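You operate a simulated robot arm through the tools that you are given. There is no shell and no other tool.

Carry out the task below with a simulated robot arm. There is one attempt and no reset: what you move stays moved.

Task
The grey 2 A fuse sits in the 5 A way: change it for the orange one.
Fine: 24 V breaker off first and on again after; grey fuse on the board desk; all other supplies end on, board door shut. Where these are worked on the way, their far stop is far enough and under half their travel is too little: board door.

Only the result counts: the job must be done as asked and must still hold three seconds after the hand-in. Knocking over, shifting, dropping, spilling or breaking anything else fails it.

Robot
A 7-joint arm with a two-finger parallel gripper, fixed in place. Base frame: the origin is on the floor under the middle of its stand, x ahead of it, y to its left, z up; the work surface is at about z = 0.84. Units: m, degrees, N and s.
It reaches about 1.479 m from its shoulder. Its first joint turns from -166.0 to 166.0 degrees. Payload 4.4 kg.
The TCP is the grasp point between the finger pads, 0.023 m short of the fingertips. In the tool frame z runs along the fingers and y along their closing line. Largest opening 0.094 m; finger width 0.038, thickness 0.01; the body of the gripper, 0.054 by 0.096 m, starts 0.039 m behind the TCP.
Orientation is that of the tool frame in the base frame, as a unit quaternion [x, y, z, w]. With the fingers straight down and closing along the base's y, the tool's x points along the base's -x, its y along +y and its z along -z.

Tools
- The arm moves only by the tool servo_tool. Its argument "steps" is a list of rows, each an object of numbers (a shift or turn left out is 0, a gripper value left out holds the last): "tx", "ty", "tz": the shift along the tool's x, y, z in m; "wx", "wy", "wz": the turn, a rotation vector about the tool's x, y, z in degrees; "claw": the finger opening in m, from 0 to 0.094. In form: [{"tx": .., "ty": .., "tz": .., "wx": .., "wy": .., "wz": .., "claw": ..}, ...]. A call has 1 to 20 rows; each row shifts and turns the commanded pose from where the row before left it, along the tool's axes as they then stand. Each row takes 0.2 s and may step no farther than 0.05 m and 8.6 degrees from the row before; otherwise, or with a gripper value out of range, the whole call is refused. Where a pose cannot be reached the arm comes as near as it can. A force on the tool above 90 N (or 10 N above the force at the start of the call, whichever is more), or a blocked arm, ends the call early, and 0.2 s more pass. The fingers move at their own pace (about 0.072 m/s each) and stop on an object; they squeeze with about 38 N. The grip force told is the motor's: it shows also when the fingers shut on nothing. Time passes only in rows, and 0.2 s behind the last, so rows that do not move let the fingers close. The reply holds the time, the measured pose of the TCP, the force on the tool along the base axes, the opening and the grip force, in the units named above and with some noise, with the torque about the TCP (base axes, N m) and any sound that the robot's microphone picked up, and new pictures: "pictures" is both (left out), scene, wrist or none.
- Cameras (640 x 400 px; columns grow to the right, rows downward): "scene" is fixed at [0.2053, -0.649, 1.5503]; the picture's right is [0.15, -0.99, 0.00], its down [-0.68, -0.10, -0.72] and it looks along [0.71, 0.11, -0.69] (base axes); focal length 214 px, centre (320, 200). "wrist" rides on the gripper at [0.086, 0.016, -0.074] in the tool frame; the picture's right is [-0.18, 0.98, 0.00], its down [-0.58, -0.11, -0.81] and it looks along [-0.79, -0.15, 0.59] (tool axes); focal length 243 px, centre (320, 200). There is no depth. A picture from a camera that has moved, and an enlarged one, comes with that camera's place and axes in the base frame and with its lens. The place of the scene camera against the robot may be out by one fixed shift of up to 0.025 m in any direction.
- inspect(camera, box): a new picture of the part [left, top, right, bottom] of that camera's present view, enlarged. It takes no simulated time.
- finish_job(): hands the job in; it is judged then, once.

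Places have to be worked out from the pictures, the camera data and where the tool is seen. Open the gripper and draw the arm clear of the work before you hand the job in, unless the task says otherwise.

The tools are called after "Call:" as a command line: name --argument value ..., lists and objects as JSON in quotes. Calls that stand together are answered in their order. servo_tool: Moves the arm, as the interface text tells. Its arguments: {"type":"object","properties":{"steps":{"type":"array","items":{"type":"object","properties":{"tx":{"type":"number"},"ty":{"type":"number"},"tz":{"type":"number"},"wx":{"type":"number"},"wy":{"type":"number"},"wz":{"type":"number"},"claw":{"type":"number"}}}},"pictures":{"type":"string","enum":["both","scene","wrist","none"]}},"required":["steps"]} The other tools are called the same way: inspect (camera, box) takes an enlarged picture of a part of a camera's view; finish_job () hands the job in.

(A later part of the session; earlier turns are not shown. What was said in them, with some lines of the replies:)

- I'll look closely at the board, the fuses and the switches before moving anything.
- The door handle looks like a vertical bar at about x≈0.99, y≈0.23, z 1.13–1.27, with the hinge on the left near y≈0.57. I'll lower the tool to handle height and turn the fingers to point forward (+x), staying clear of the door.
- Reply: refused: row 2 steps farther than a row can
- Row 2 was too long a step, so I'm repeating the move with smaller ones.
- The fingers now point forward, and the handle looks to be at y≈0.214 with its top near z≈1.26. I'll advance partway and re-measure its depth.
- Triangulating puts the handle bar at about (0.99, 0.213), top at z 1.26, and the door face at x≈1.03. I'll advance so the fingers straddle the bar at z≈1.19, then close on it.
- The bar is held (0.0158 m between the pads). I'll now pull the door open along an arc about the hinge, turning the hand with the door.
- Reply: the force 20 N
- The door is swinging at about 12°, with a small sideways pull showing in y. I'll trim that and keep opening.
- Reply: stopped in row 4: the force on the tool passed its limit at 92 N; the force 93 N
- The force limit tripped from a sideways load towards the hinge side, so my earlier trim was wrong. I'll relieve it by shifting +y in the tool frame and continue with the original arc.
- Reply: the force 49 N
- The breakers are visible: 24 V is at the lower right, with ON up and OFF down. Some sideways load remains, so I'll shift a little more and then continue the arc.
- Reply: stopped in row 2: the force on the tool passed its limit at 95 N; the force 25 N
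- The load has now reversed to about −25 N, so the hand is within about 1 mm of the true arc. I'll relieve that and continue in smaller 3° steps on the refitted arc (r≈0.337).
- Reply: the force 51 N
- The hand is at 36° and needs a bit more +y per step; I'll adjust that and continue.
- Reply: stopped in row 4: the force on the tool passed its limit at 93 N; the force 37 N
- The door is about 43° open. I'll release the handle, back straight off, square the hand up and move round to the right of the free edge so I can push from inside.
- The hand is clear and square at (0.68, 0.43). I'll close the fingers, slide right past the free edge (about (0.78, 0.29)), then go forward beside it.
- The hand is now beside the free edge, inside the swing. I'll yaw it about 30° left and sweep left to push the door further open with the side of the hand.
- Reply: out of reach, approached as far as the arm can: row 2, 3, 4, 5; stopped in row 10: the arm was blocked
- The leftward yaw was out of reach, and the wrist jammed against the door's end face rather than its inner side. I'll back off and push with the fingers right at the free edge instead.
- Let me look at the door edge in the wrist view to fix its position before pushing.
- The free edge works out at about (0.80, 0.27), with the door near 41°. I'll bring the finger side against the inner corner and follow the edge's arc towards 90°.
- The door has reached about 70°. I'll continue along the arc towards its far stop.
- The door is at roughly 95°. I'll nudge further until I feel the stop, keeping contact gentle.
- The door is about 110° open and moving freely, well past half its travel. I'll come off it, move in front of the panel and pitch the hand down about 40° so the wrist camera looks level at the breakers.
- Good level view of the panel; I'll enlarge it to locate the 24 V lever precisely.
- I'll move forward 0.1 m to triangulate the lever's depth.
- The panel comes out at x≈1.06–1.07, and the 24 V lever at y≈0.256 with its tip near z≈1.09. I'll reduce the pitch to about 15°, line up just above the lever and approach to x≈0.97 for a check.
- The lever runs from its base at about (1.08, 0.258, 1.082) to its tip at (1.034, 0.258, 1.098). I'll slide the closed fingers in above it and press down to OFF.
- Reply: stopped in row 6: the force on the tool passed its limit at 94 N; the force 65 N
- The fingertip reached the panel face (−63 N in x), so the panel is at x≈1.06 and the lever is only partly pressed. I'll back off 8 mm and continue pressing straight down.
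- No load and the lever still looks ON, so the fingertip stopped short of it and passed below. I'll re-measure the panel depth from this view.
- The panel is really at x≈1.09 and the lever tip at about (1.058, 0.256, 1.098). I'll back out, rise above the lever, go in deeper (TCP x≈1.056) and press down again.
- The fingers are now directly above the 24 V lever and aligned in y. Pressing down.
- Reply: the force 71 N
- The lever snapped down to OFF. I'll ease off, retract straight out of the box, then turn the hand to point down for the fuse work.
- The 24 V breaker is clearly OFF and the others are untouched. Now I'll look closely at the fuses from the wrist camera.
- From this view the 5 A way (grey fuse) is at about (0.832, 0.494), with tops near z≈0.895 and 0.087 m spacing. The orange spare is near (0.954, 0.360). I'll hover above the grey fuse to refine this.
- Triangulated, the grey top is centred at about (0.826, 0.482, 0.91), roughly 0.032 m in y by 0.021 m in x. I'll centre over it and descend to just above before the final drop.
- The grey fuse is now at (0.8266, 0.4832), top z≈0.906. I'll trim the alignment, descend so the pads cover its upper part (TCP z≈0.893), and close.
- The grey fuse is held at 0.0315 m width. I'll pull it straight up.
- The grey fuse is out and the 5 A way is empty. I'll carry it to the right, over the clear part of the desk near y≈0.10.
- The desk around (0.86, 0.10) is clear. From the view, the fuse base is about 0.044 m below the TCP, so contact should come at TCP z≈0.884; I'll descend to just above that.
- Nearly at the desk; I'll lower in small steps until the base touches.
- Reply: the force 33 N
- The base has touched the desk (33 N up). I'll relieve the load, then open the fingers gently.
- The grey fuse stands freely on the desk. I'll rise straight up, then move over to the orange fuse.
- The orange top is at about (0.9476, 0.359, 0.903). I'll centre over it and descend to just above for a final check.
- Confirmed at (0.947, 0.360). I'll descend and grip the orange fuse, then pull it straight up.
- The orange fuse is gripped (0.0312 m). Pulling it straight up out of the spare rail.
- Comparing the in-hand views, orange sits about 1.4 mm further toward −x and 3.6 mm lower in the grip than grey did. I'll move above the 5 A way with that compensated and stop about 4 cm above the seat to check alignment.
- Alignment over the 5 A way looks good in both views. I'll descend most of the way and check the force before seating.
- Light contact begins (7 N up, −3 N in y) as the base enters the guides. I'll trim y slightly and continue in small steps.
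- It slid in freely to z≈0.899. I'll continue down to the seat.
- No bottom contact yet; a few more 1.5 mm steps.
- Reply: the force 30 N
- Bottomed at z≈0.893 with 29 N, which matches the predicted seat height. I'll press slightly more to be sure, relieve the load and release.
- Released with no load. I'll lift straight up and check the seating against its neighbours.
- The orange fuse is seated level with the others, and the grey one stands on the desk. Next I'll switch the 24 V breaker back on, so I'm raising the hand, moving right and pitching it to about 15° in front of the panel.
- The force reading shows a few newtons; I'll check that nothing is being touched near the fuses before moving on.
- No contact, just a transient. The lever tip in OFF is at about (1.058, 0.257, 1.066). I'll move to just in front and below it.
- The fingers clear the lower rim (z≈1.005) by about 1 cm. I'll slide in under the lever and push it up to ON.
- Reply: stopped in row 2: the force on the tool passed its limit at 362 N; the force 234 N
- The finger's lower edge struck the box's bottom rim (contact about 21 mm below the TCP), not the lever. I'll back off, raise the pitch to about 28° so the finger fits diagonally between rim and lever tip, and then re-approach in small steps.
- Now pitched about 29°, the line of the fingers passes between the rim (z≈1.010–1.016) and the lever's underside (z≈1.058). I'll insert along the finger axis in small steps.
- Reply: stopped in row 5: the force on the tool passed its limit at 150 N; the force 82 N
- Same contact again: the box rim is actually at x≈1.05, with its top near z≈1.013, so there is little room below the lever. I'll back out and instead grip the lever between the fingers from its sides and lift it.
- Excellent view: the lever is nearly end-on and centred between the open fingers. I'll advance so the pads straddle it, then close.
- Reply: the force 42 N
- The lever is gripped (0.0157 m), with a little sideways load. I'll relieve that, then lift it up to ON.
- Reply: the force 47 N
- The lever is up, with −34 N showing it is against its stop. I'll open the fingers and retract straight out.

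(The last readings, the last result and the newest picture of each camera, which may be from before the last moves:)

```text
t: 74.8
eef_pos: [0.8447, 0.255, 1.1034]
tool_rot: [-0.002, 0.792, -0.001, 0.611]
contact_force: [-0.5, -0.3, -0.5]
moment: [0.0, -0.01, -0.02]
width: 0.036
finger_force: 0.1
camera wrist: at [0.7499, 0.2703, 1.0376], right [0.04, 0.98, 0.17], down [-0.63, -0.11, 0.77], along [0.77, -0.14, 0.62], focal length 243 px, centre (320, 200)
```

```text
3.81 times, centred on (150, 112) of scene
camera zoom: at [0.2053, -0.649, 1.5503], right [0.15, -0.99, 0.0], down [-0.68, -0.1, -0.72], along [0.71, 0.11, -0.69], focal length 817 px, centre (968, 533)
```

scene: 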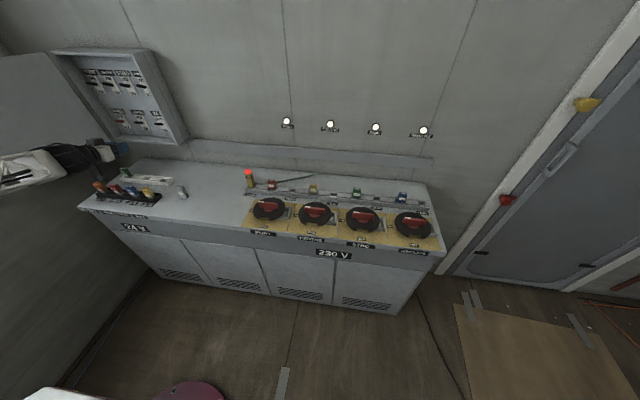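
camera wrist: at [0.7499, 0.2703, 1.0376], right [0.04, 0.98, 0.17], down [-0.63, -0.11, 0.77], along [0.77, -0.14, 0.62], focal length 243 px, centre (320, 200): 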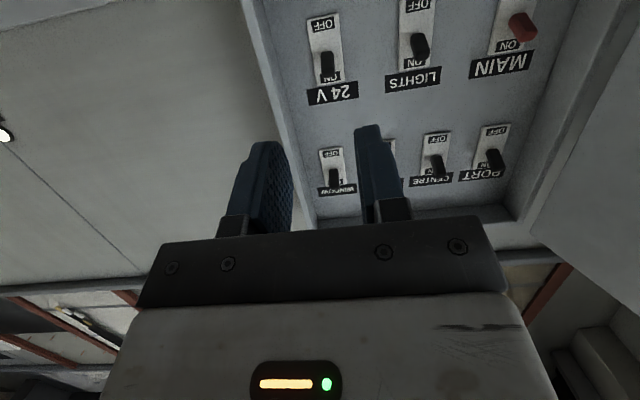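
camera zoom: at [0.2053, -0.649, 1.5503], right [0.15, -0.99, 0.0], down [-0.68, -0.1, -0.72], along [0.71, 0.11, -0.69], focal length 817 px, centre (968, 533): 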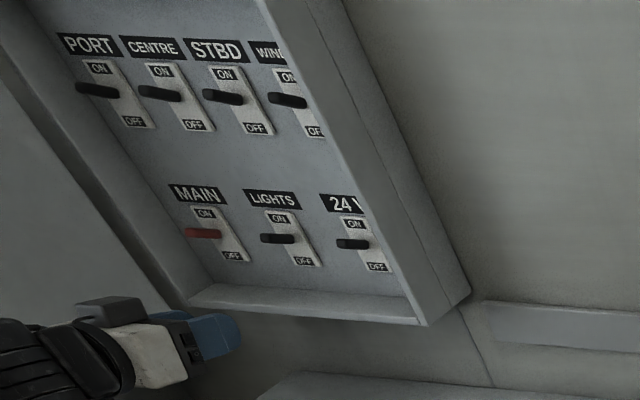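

All breakers now read ON, with 24 V at the same angle as the rest. Next is the door: I'll level the hand, back off, rise to z≈1.31 (above the handle) and move left to see the free edge.

Call:
servo_tool --steps '[{"wy": -7.3}, {"wy": -7.3}, {"tz": -0.032, "tx": -0.035}, {"tz": -0.032, "tx": -0.035}, {"tz": -0.032, "tx": -0.035}, {"tz": -0.032, "tx": -0.035}, {"tz": -0.032, "tx": -0.035}, {"tz": -0.032, "tx": -0.035}, {"ty": 0.045}, {"ty": 0.045}, {"ty": 0.045}, {"ty": 0.045}, {"ty": 0.045}, {"ty": 0.045}]'

```text
t: 77.8
eef_pos: [0.6549, 0.521, 1.3136]
tool_rot: [-0.003, 0.707, -0.002, 0.707]
contact_force: [-0.7, -0.1, -0.1]
moment: [0.0, 0.0, -0.01]
width: 0.0362
finger_force: 0.0
camera wrist: at [0.5796, 0.5383, 1.2255], right [0.0, 0.98, 0.18], down [-0.81, -0.11, 0.58], along [0.59, -0.14, 0.79], focal length 243 px, centre (320, 200)
```

scene: 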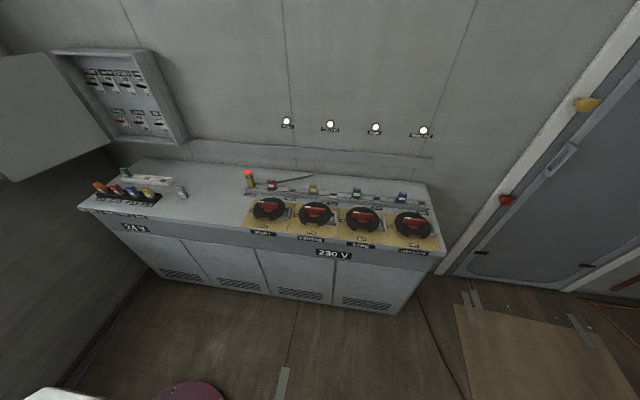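
wrist: 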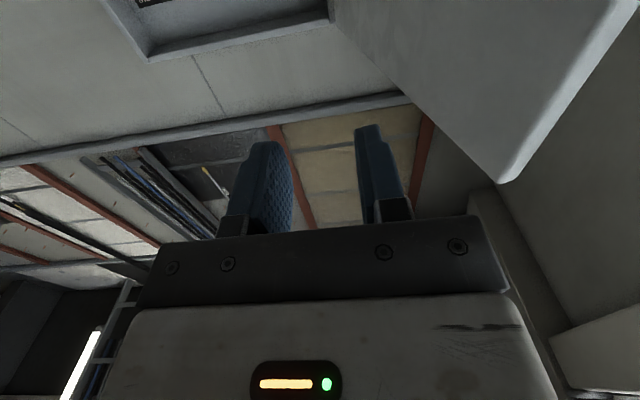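

The door's free edge is at about (0.686, 0.640). I'll open the fingers wide, move to straddle it at z≈1.31 (above the handle), and check before closing in.

Call:
servo_tool --steps '[{"tz": -0.03, "claw": 0.09}, {"ty": 0.043}, {"ty": 0.043}, {"ty": 0.045}]'

Call:
inspect --camera "wrist" --box '[160, 0, 560, 250]'

```text
t: 78.8
eef_pos: [0.6243, 0.6569, 1.3145]
tool_rot: [-0.004, 0.707, -0.001, 0.707]
contact_force: [-1.1, 0.1, 1.0]
moment: [-0.03, 0.03, -0.01]
width: 0.09
finger_force: 0.1
camera wrist: at [0.5488, 0.6735, 1.2275], right [0.0, 0.98, 0.18], down [-0.81, -0.11, 0.58], along [0.59, -0.14, 0.79], focal length 243 px, centre (320, 200)
```

scene: 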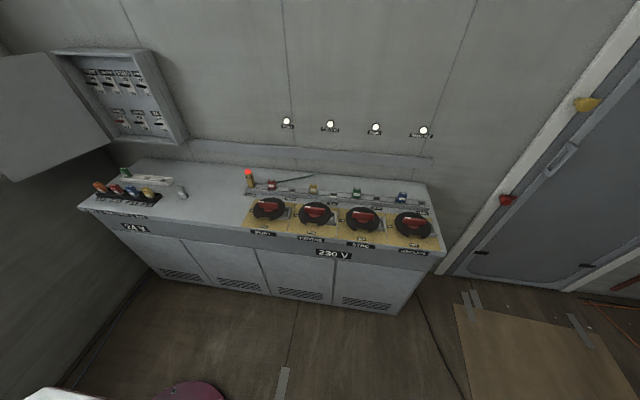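
wrist: 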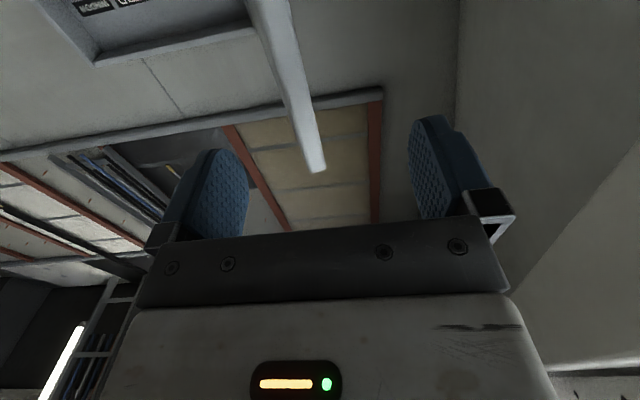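

```text
1.60 times, centred on (360, 125) of wrist
camera zoom: at [0.5488, 0.6735, 1.2275], right [0.0, 0.98, 0.18], down [-0.81, -0.11, 0.58], along [0.59, -0.14, 0.79], focal length 388 px, centre (256, 320)
```

zoom: 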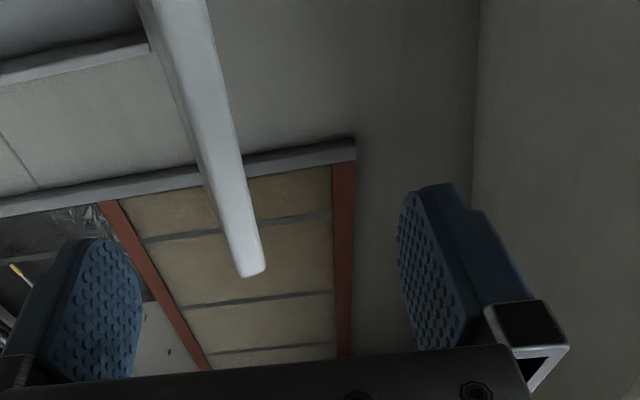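

The door's edge is seen end-on, centred between the open fingers. I'll move forward to straddle it, then sweep right along the closing arc.

Call:
servo_tool --steps '[{"tz": 0.035}, {"tz": 0.03}, {"tz": 0.003, "ty": -0.037}, {"tz": -0.002, "ty": -0.04}, {"tz": -0.005, "ty": -0.04}, {"ty": -0.04}, {"tz": 0.003, "ty": -0.04}]'

Call:
inspect --camera "scene" --box '[0, 30, 200, 180]'

```text
t: 80.4
eef_pos: [0.6877, 0.4619, 1.3161]
tool_rot: [-0.005, 0.707, 0.0, 0.707]
contact_force: [0.5, 0.0, 0.2]
moment: [-0.01, 0.0, 0.0]
width: 0.09
finger_force: 0.1
camera wrist: at [0.6117, 0.4772, 1.2293], right [0.0, 0.98, 0.18], down [-0.81, -0.11, 0.58], along [0.59, -0.14, 0.79], focal length 243 px, centre (320, 200)
```

scene: 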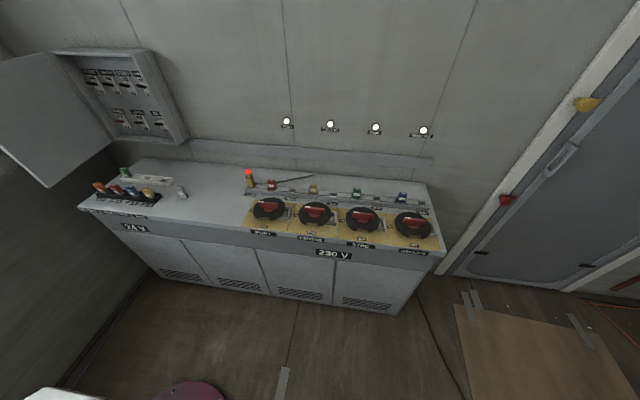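
wrist: 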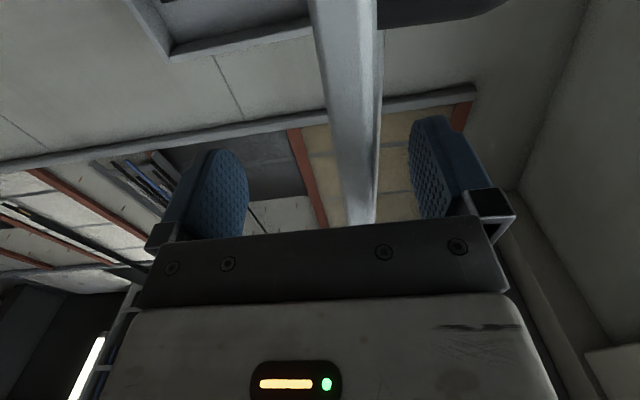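

```text
2.67 times, centred on (100, 105) of scene
camera zoom: at [0.2053, -0.649, 1.5503], right [0.15, -0.99, 0.0], down [-0.68, -0.1, -0.72], along [0.71, 0.11, -0.69], focal length 572 px, centre (907, 453)
```

zoom: 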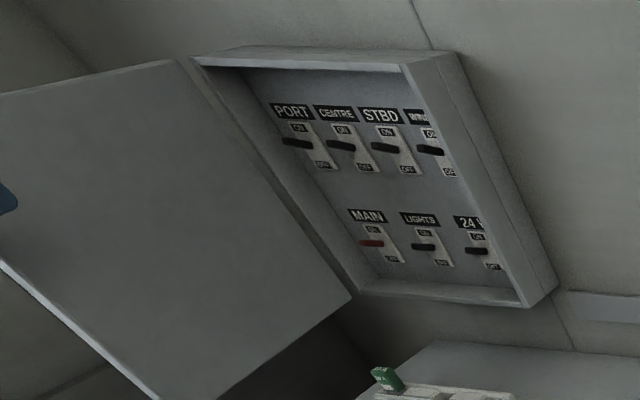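

The door is following, at roughly 80–85° now. Continuing the sweep.

Call:
servo_tool --steps '[{"tz": 0.008, "ty": -0.04}, {"tz": 0.015, "ty": -0.04}, {"tz": 0.017, "ty": -0.035}, {"tz": 0.022, "ty": -0.035}]'

Call:
inspect --camera "scene" --box '[0, 30, 200, 180]'

```text
t: 81.4
eef_pos: [0.7479, 0.3101, 1.3172]
tool_rot: [-0.004, 0.707, 0.0, 0.707]
contact_force: [-0.6, -0.5, 0.5]
moment: [0.01, -0.01, 0.0]
width: 0.0902
finger_force: 0.0
camera wrist: at [0.6729, 0.3258, 1.23], right [0.0, 0.98, 0.18], down [-0.81, -0.11, 0.58], along [0.59, -0.14, 0.79], focal length 243 px, centre (320, 200)
```

scene: 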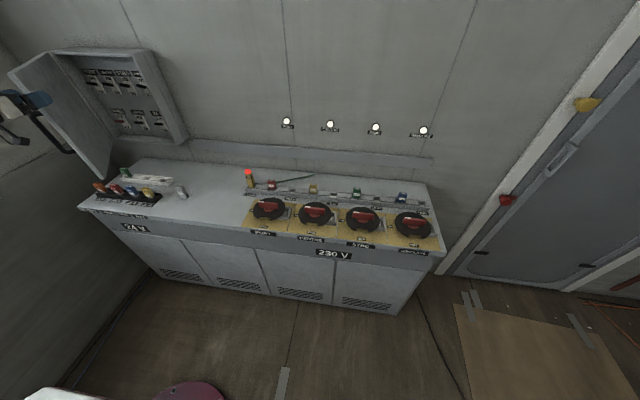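
wrist: 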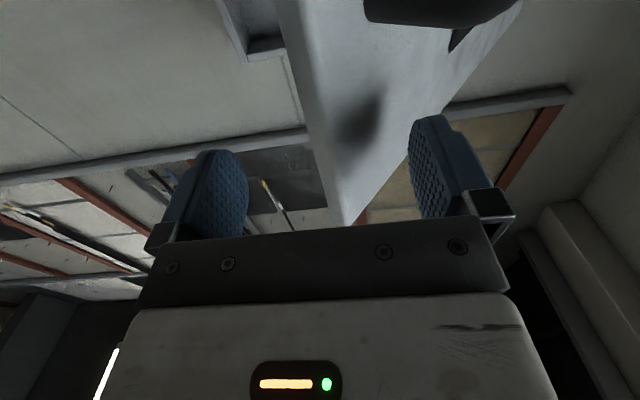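

```text
2.67 times, centred on (100, 105) of scene
camera zoom: at [0.2053, -0.649, 1.5503], right [0.15, -0.99, 0.0], down [-0.68, -0.1, -0.72], along [0.71, 0.11, -0.69], focal length 572 px, centre (907, 453)
```

zoom: 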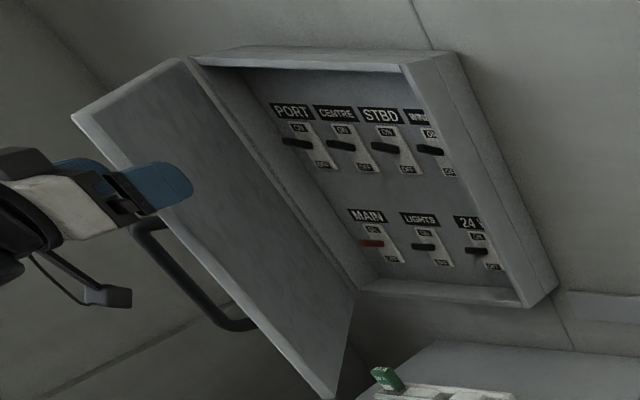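

The door is about 50° open now. I'll withdraw the fingers straight back off the edge and close them, then push the outer face from the front.

Call:
servo_tool --steps '[{"tz": -0.045}, {"tz": -0.045}, {"claw": 0.0}, {"claw": 0.0}]'

Call:
inspect --camera "scene" --box '[0, 30, 200, 180]'

```text
t: 82.4
eef_pos: [0.6582, 0.3096, 1.3182]
tool_rot: [-0.002, 0.707, 0.0, 0.707]
contact_force: [-0.4, 1.2, 0.2]
moment: [-0.02, 0.01, -0.01]
width: 0.0053
finger_force: 0.1
camera wrist: at [0.5827, 0.3258, 1.2306], right [0.0, 0.98, 0.18], down [-0.81, -0.11, 0.58], along [0.59, -0.14, 0.79], focal length 243 px, centre (320, 200)
```

scene: 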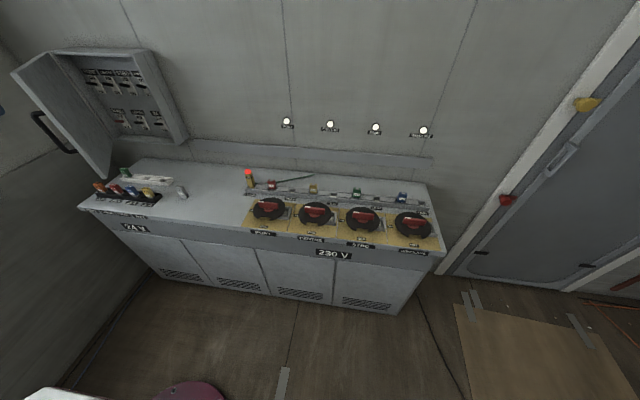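
wrist: 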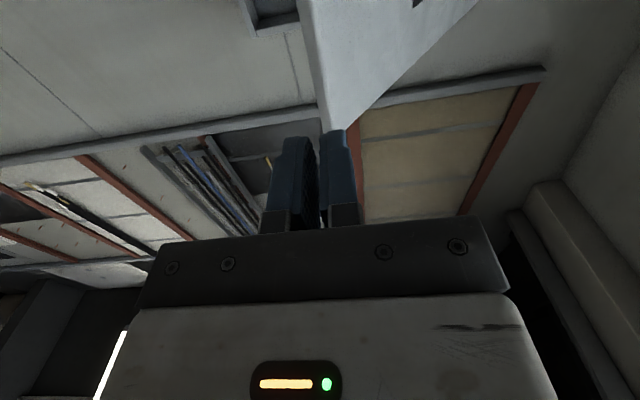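

```text
2.67 times, centred on (100, 105) of scene
camera zoom: at [0.2053, -0.649, 1.5503], right [0.15, -0.99, 0.0], down [-0.68, -0.1, -0.72], along [0.71, 0.11, -0.69], focal length 572 px, centre (907, 453)
```

zoom: 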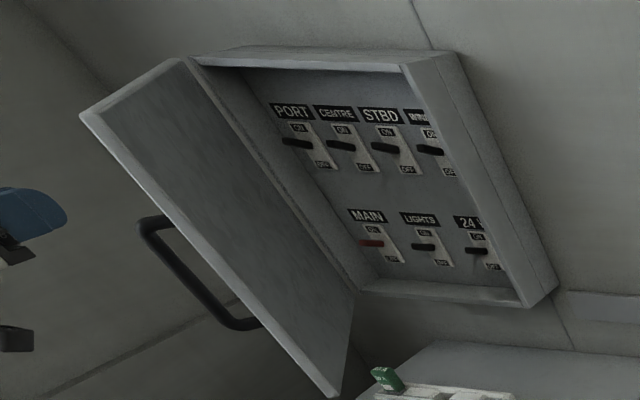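

The edge is at about (0.768, 0.303), with the door near 48°. I'll put the closed fingertips on the outer face just inside the edge (above the handle) and push along the arc.

Call:
servo_tool --steps '[{"ty": 0.025}, {"tz": 0.045}, {"tz": 0.045}, {"tz": 0.025, "ty": -0.015}, {"tz": 0.025, "ty": -0.024}, {"tz": 0.025, "ty": -0.019}, {"tz": 0.025, "ty": -0.018}]'

Call:
inspect --camera "scene" --box '[0, 30, 200, 180]'

```text
t: 84.0
eef_pos: [0.8488, 0.2597, 1.313]
tool_rot: [-0.001, 0.707, -0.002, 0.707]
contact_force: [0.7, -0.1, -0.2]
moment: [-0.01, 0.02, 0.0]
width: 0.0001
finger_force: 38.0
camera wrist: at [0.7751, 0.2762, 1.2256], right [0.0, 0.98, 0.18], down [-0.81, -0.11, 0.58], along [0.59, -0.14, 0.79], focal length 243 px, centre (320, 200)
```

scene: 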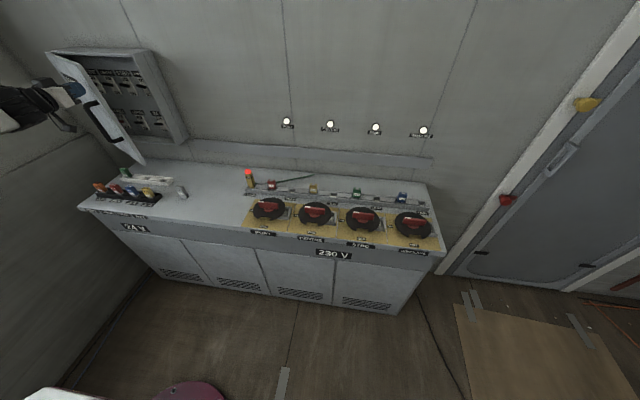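
wrist: 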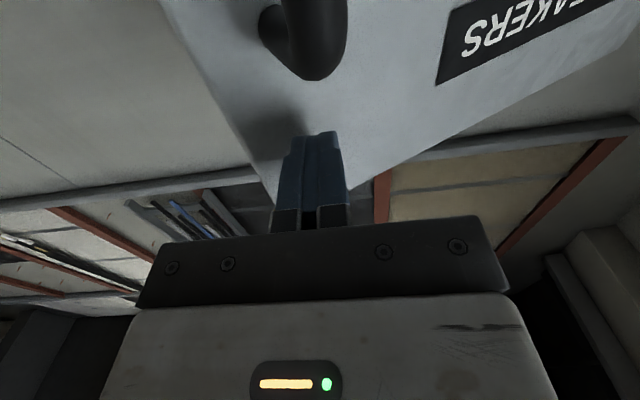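

```text
2.67 times, centred on (100, 105) of scene
camera zoom: at [0.2053, -0.649, 1.5503], right [0.15, -0.99, 0.0], down [-0.68, -0.1, -0.72], along [0.71, 0.11, -0.69], focal length 572 px, centre (907, 453)
```

zoom: 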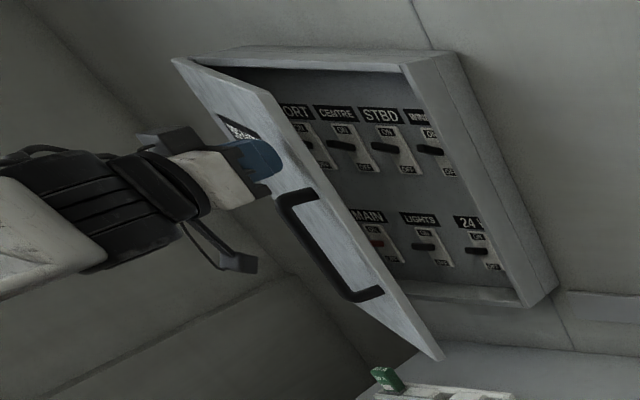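

The door is about 28° open and closing cleanly with the camera bracket clear of the handle. Continuing.

Call:
servo_tool --steps '[{"tz": 0.027, "ty": -0.013}, {"tz": 0.027, "ty": -0.012}, {"tz": 0.028, "ty": -0.009}, {"tz": 0.028, "ty": -0.008}, {"tz": 0.02, "ty": -0.003}]'

Call:
inspect --camera "scene" --box '[0, 30, 200, 180]'

```text
t: 85.2
eef_pos: [0.9806, 0.2142, 1.316]
tool_rot: [-0.003, 0.707, -0.001, 0.707]
contact_force: [-0.8, -1.1, 0.5]
moment: [-0.03, 0.01, -0.04]
width: 0.0002
finger_force: 37.9
camera wrist: at [0.906, 0.2299, 1.2287], right [0.0, 0.98, 0.18], down [-0.81, -0.11, 0.58], along [0.59, -0.14, 0.79], focal length 243 px, centre (320, 200)
```

scene: 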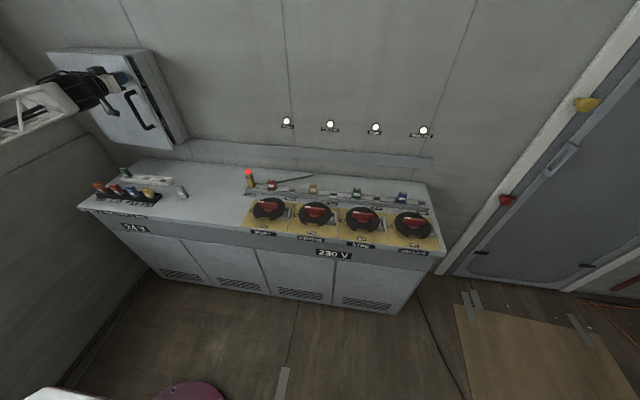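
wrist: 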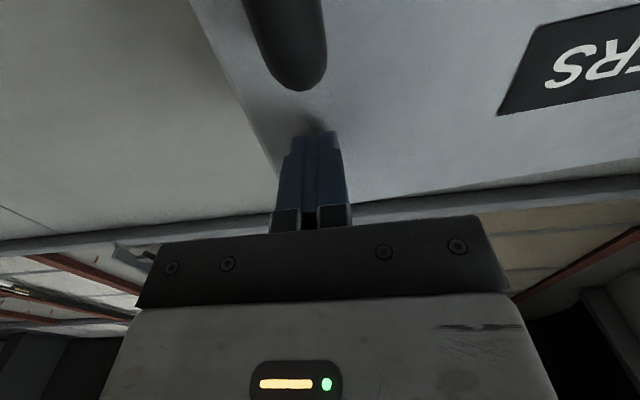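

```text
2.67 times, centred on (100, 105) of scene
camera zoom: at [0.2053, -0.649, 1.5503], right [0.15, -0.99, 0.0], down [-0.68, -0.1, -0.72], along [0.71, 0.11, -0.69], focal length 572 px, centre (907, 453)
```

zoom: 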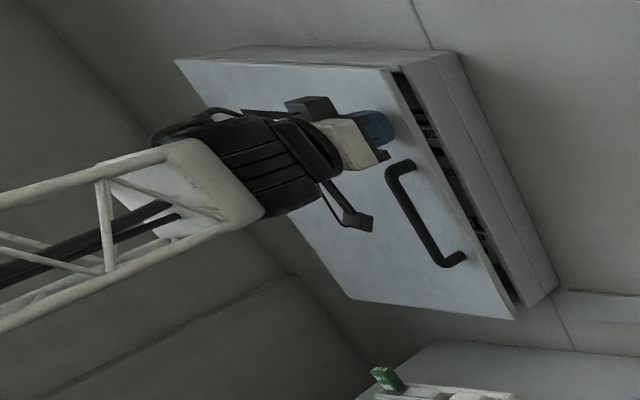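

Nearly shut, with a small gap left. I'll push the last few centimetres in small steps until I feel the stop.

Call:
servo_tool --steps '[{"tz": 0.01}, {"tz": 0.008}, {"tz": 0.006}, {"tz": 0.004}, {"tz": 0.003}, {"tz": 0.003}]'

Call:
inspect --camera "scene" --box '[0, 30, 200, 180]'

```text
t: 86.5
eef_pos: [1.0096, 0.2146, 1.3155]
tool_rot: [-0.003, 0.707, -0.001, 0.707]
contact_force: [-75.2, -14.6, -7.7]
moment: [-0.42, -0.15, -0.37]
width: 0.0
finger_force: 37.3
stopped in row 6: the force on the tool passed its limit at 118 N (the readings are from after the stop); the commanded pose is now the measured one
camera wrist: at [0.9344, 0.2308, 1.2282], right [0.0, 0.98, 0.18], down [-0.81, -0.11, 0.58], along [0.59, -0.14, 0.79], focal length 243 px, centre (320, 200)
```

scene: 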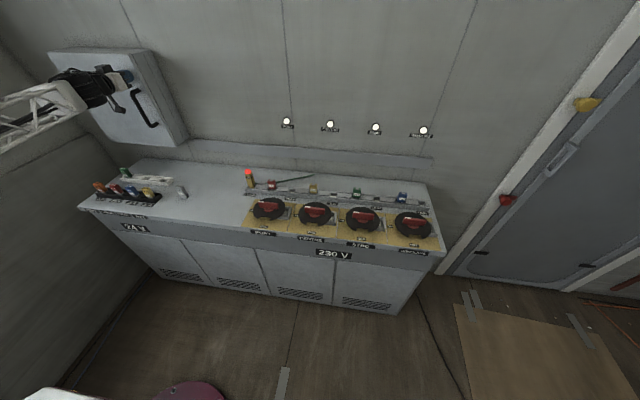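
wrist: 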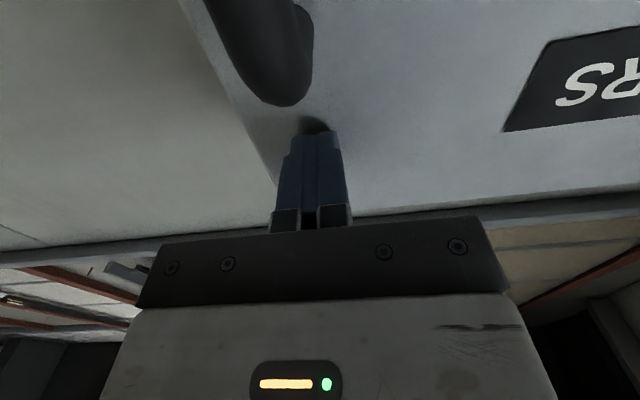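

```text
2.67 times, centred on (100, 105) of scene
camera zoom: at [0.2053, -0.649, 1.5503], right [0.15, -0.99, 0.0], down [-0.68, -0.1, -0.72], along [0.71, 0.11, -0.69], focal length 572 px, centre (907, 453)
```

zoom: 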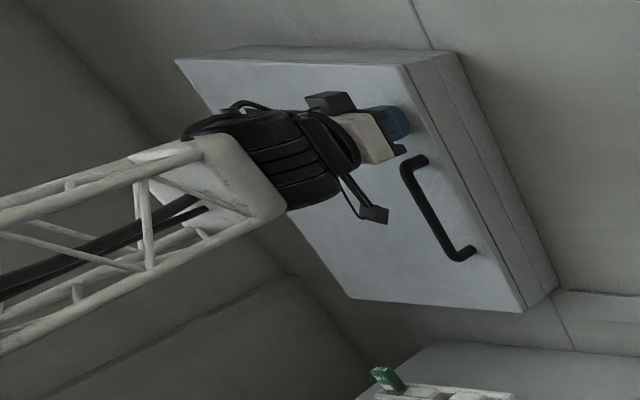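

The door is flush and against its stop (−75 N). I'll back straight off, open the gripper and draw clear, then verify everything.

Call:
servo_tool --steps '[{"tz": -0.01}, {"tz": -0.03}, {"tz": -0.045}, {"tz": -0.045}, {"tz": -0.045, "claw": 0.06}, {"tz": -0.045, "claw": 0.09}, {"tz": -0.045}, {"tz": -0.045}, {}, {}, {}]'

Call:
inspect --camera "scene" --box '[30, 30, 200, 160]'

Call:
inspect --camera "scene" --box '[70, 140, 230, 240]'

Call:
inspect --camera "scene" --box '[230, 100, 450, 260]'

```text
t: 88.9
eef_pos: [0.7008, 0.2157, 1.3144]
tool_rot: [-0.003, 0.708, -0.001, 0.707]
contact_force: [0.2, -0.9, 0.1]
moment: [-0.02, 0.01, 0.0]
width: 0.0898
finger_force: 0.1
camera wrist: at [0.6266, 0.2307, 1.2276], right [0.0, 0.98, 0.18], down [-0.81, -0.11, 0.58], along [0.59, -0.14, 0.79], focal length 243 px, centre (320, 200)
```

scene: 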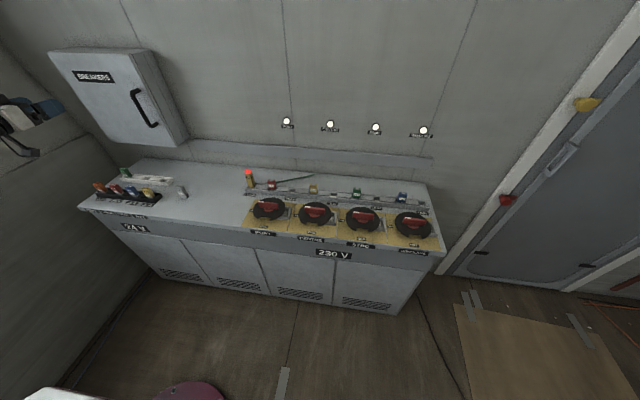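
wrist: 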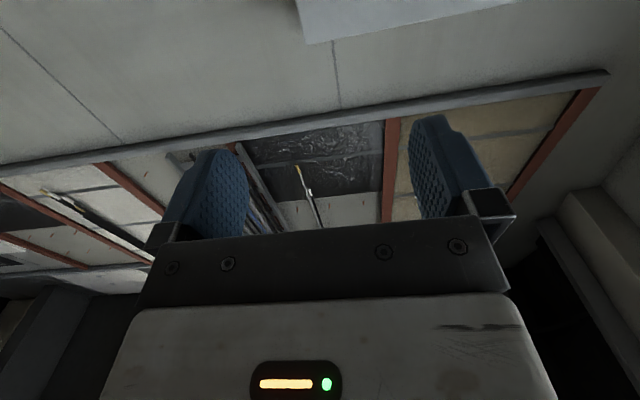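

```text
3.08 times, centred on (115, 95) of scene
camera zoom: at [0.2053, -0.649, 1.5503], right [0.15, -0.99, 0.0], down [-0.68, -0.1, -0.72], along [0.71, 0.11, -0.69], focal length 660 px, centre (951, 523)
```

zoom: 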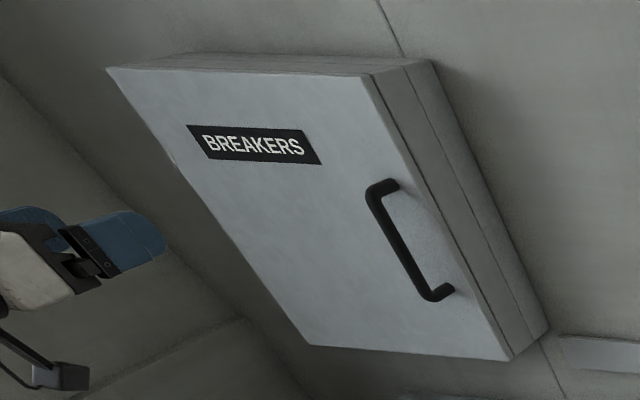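

```text
4.00 times, centred on (150, 190) of scene
camera zoom: at [0.2053, -0.649, 1.5503], right [0.15, -0.99, 0.0], down [-0.68, -0.1, -0.72], along [0.71, 0.11, -0.69], focal length 858 px, centre (1000, 240)
```

zoom: 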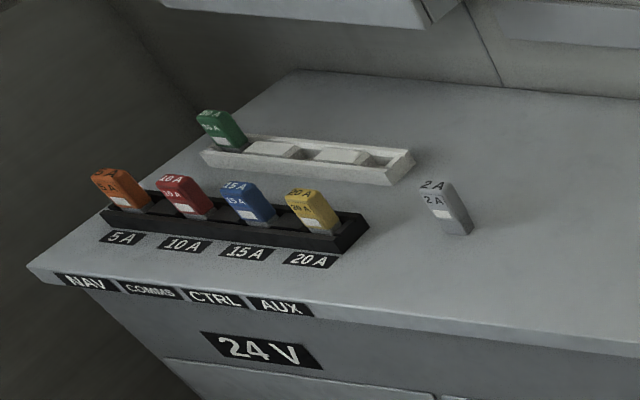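

```text
2.50 times, centred on (340, 180) of scene
camera zoom: at [0.2053, -0.649, 1.5503], right [0.15, -0.99, 0.0], down [-0.68, -0.1, -0.72], along [0.71, 0.11, -0.69], focal length 536 px, centre (270, 250)
```

zoom: 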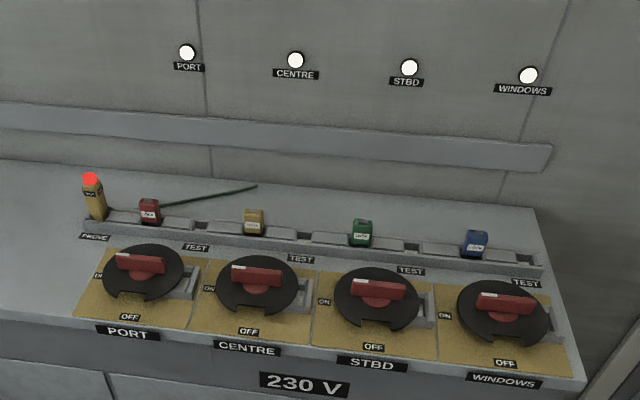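

The door is flush in its original position, and the orange fuse sits in the 5 A way. The grey fuse stands on the desk, all supplies are on, and the arm is clear with the gripper open. Handing in.

Call:
finish_job

```text
The job is handed in.
```

The orange 5 A fuse is now in the 5 A way, and the grey 2 A fuse is standing on the board desk. The job is handed in.

- **24 V breaker:** I switched it off before touching the fuses and back on afterwards. It reads ON, level with the other breakers.
- **Orange fuse:** it bottomed out in the way at the height I expected and sits level with its neighbours.
- **Other supplies:** I didn't touch them. All the breakers read ON just before I shut the door, and the four 230 V lamps are still lit.
- **Board door:** I opened it to about 105°, well past half its travel, then pushed it shut against its stop. It is back in its original position.
- **Arm:** it is clear of the board with the gripper open.

While going for the 24 V lever, the fingers struck the breaker box's bottom rim twice, peaking at about 362 N and then 150 N. I saw no damage or movement afterwards, and switched the lever on by gripping it from the sides instead.
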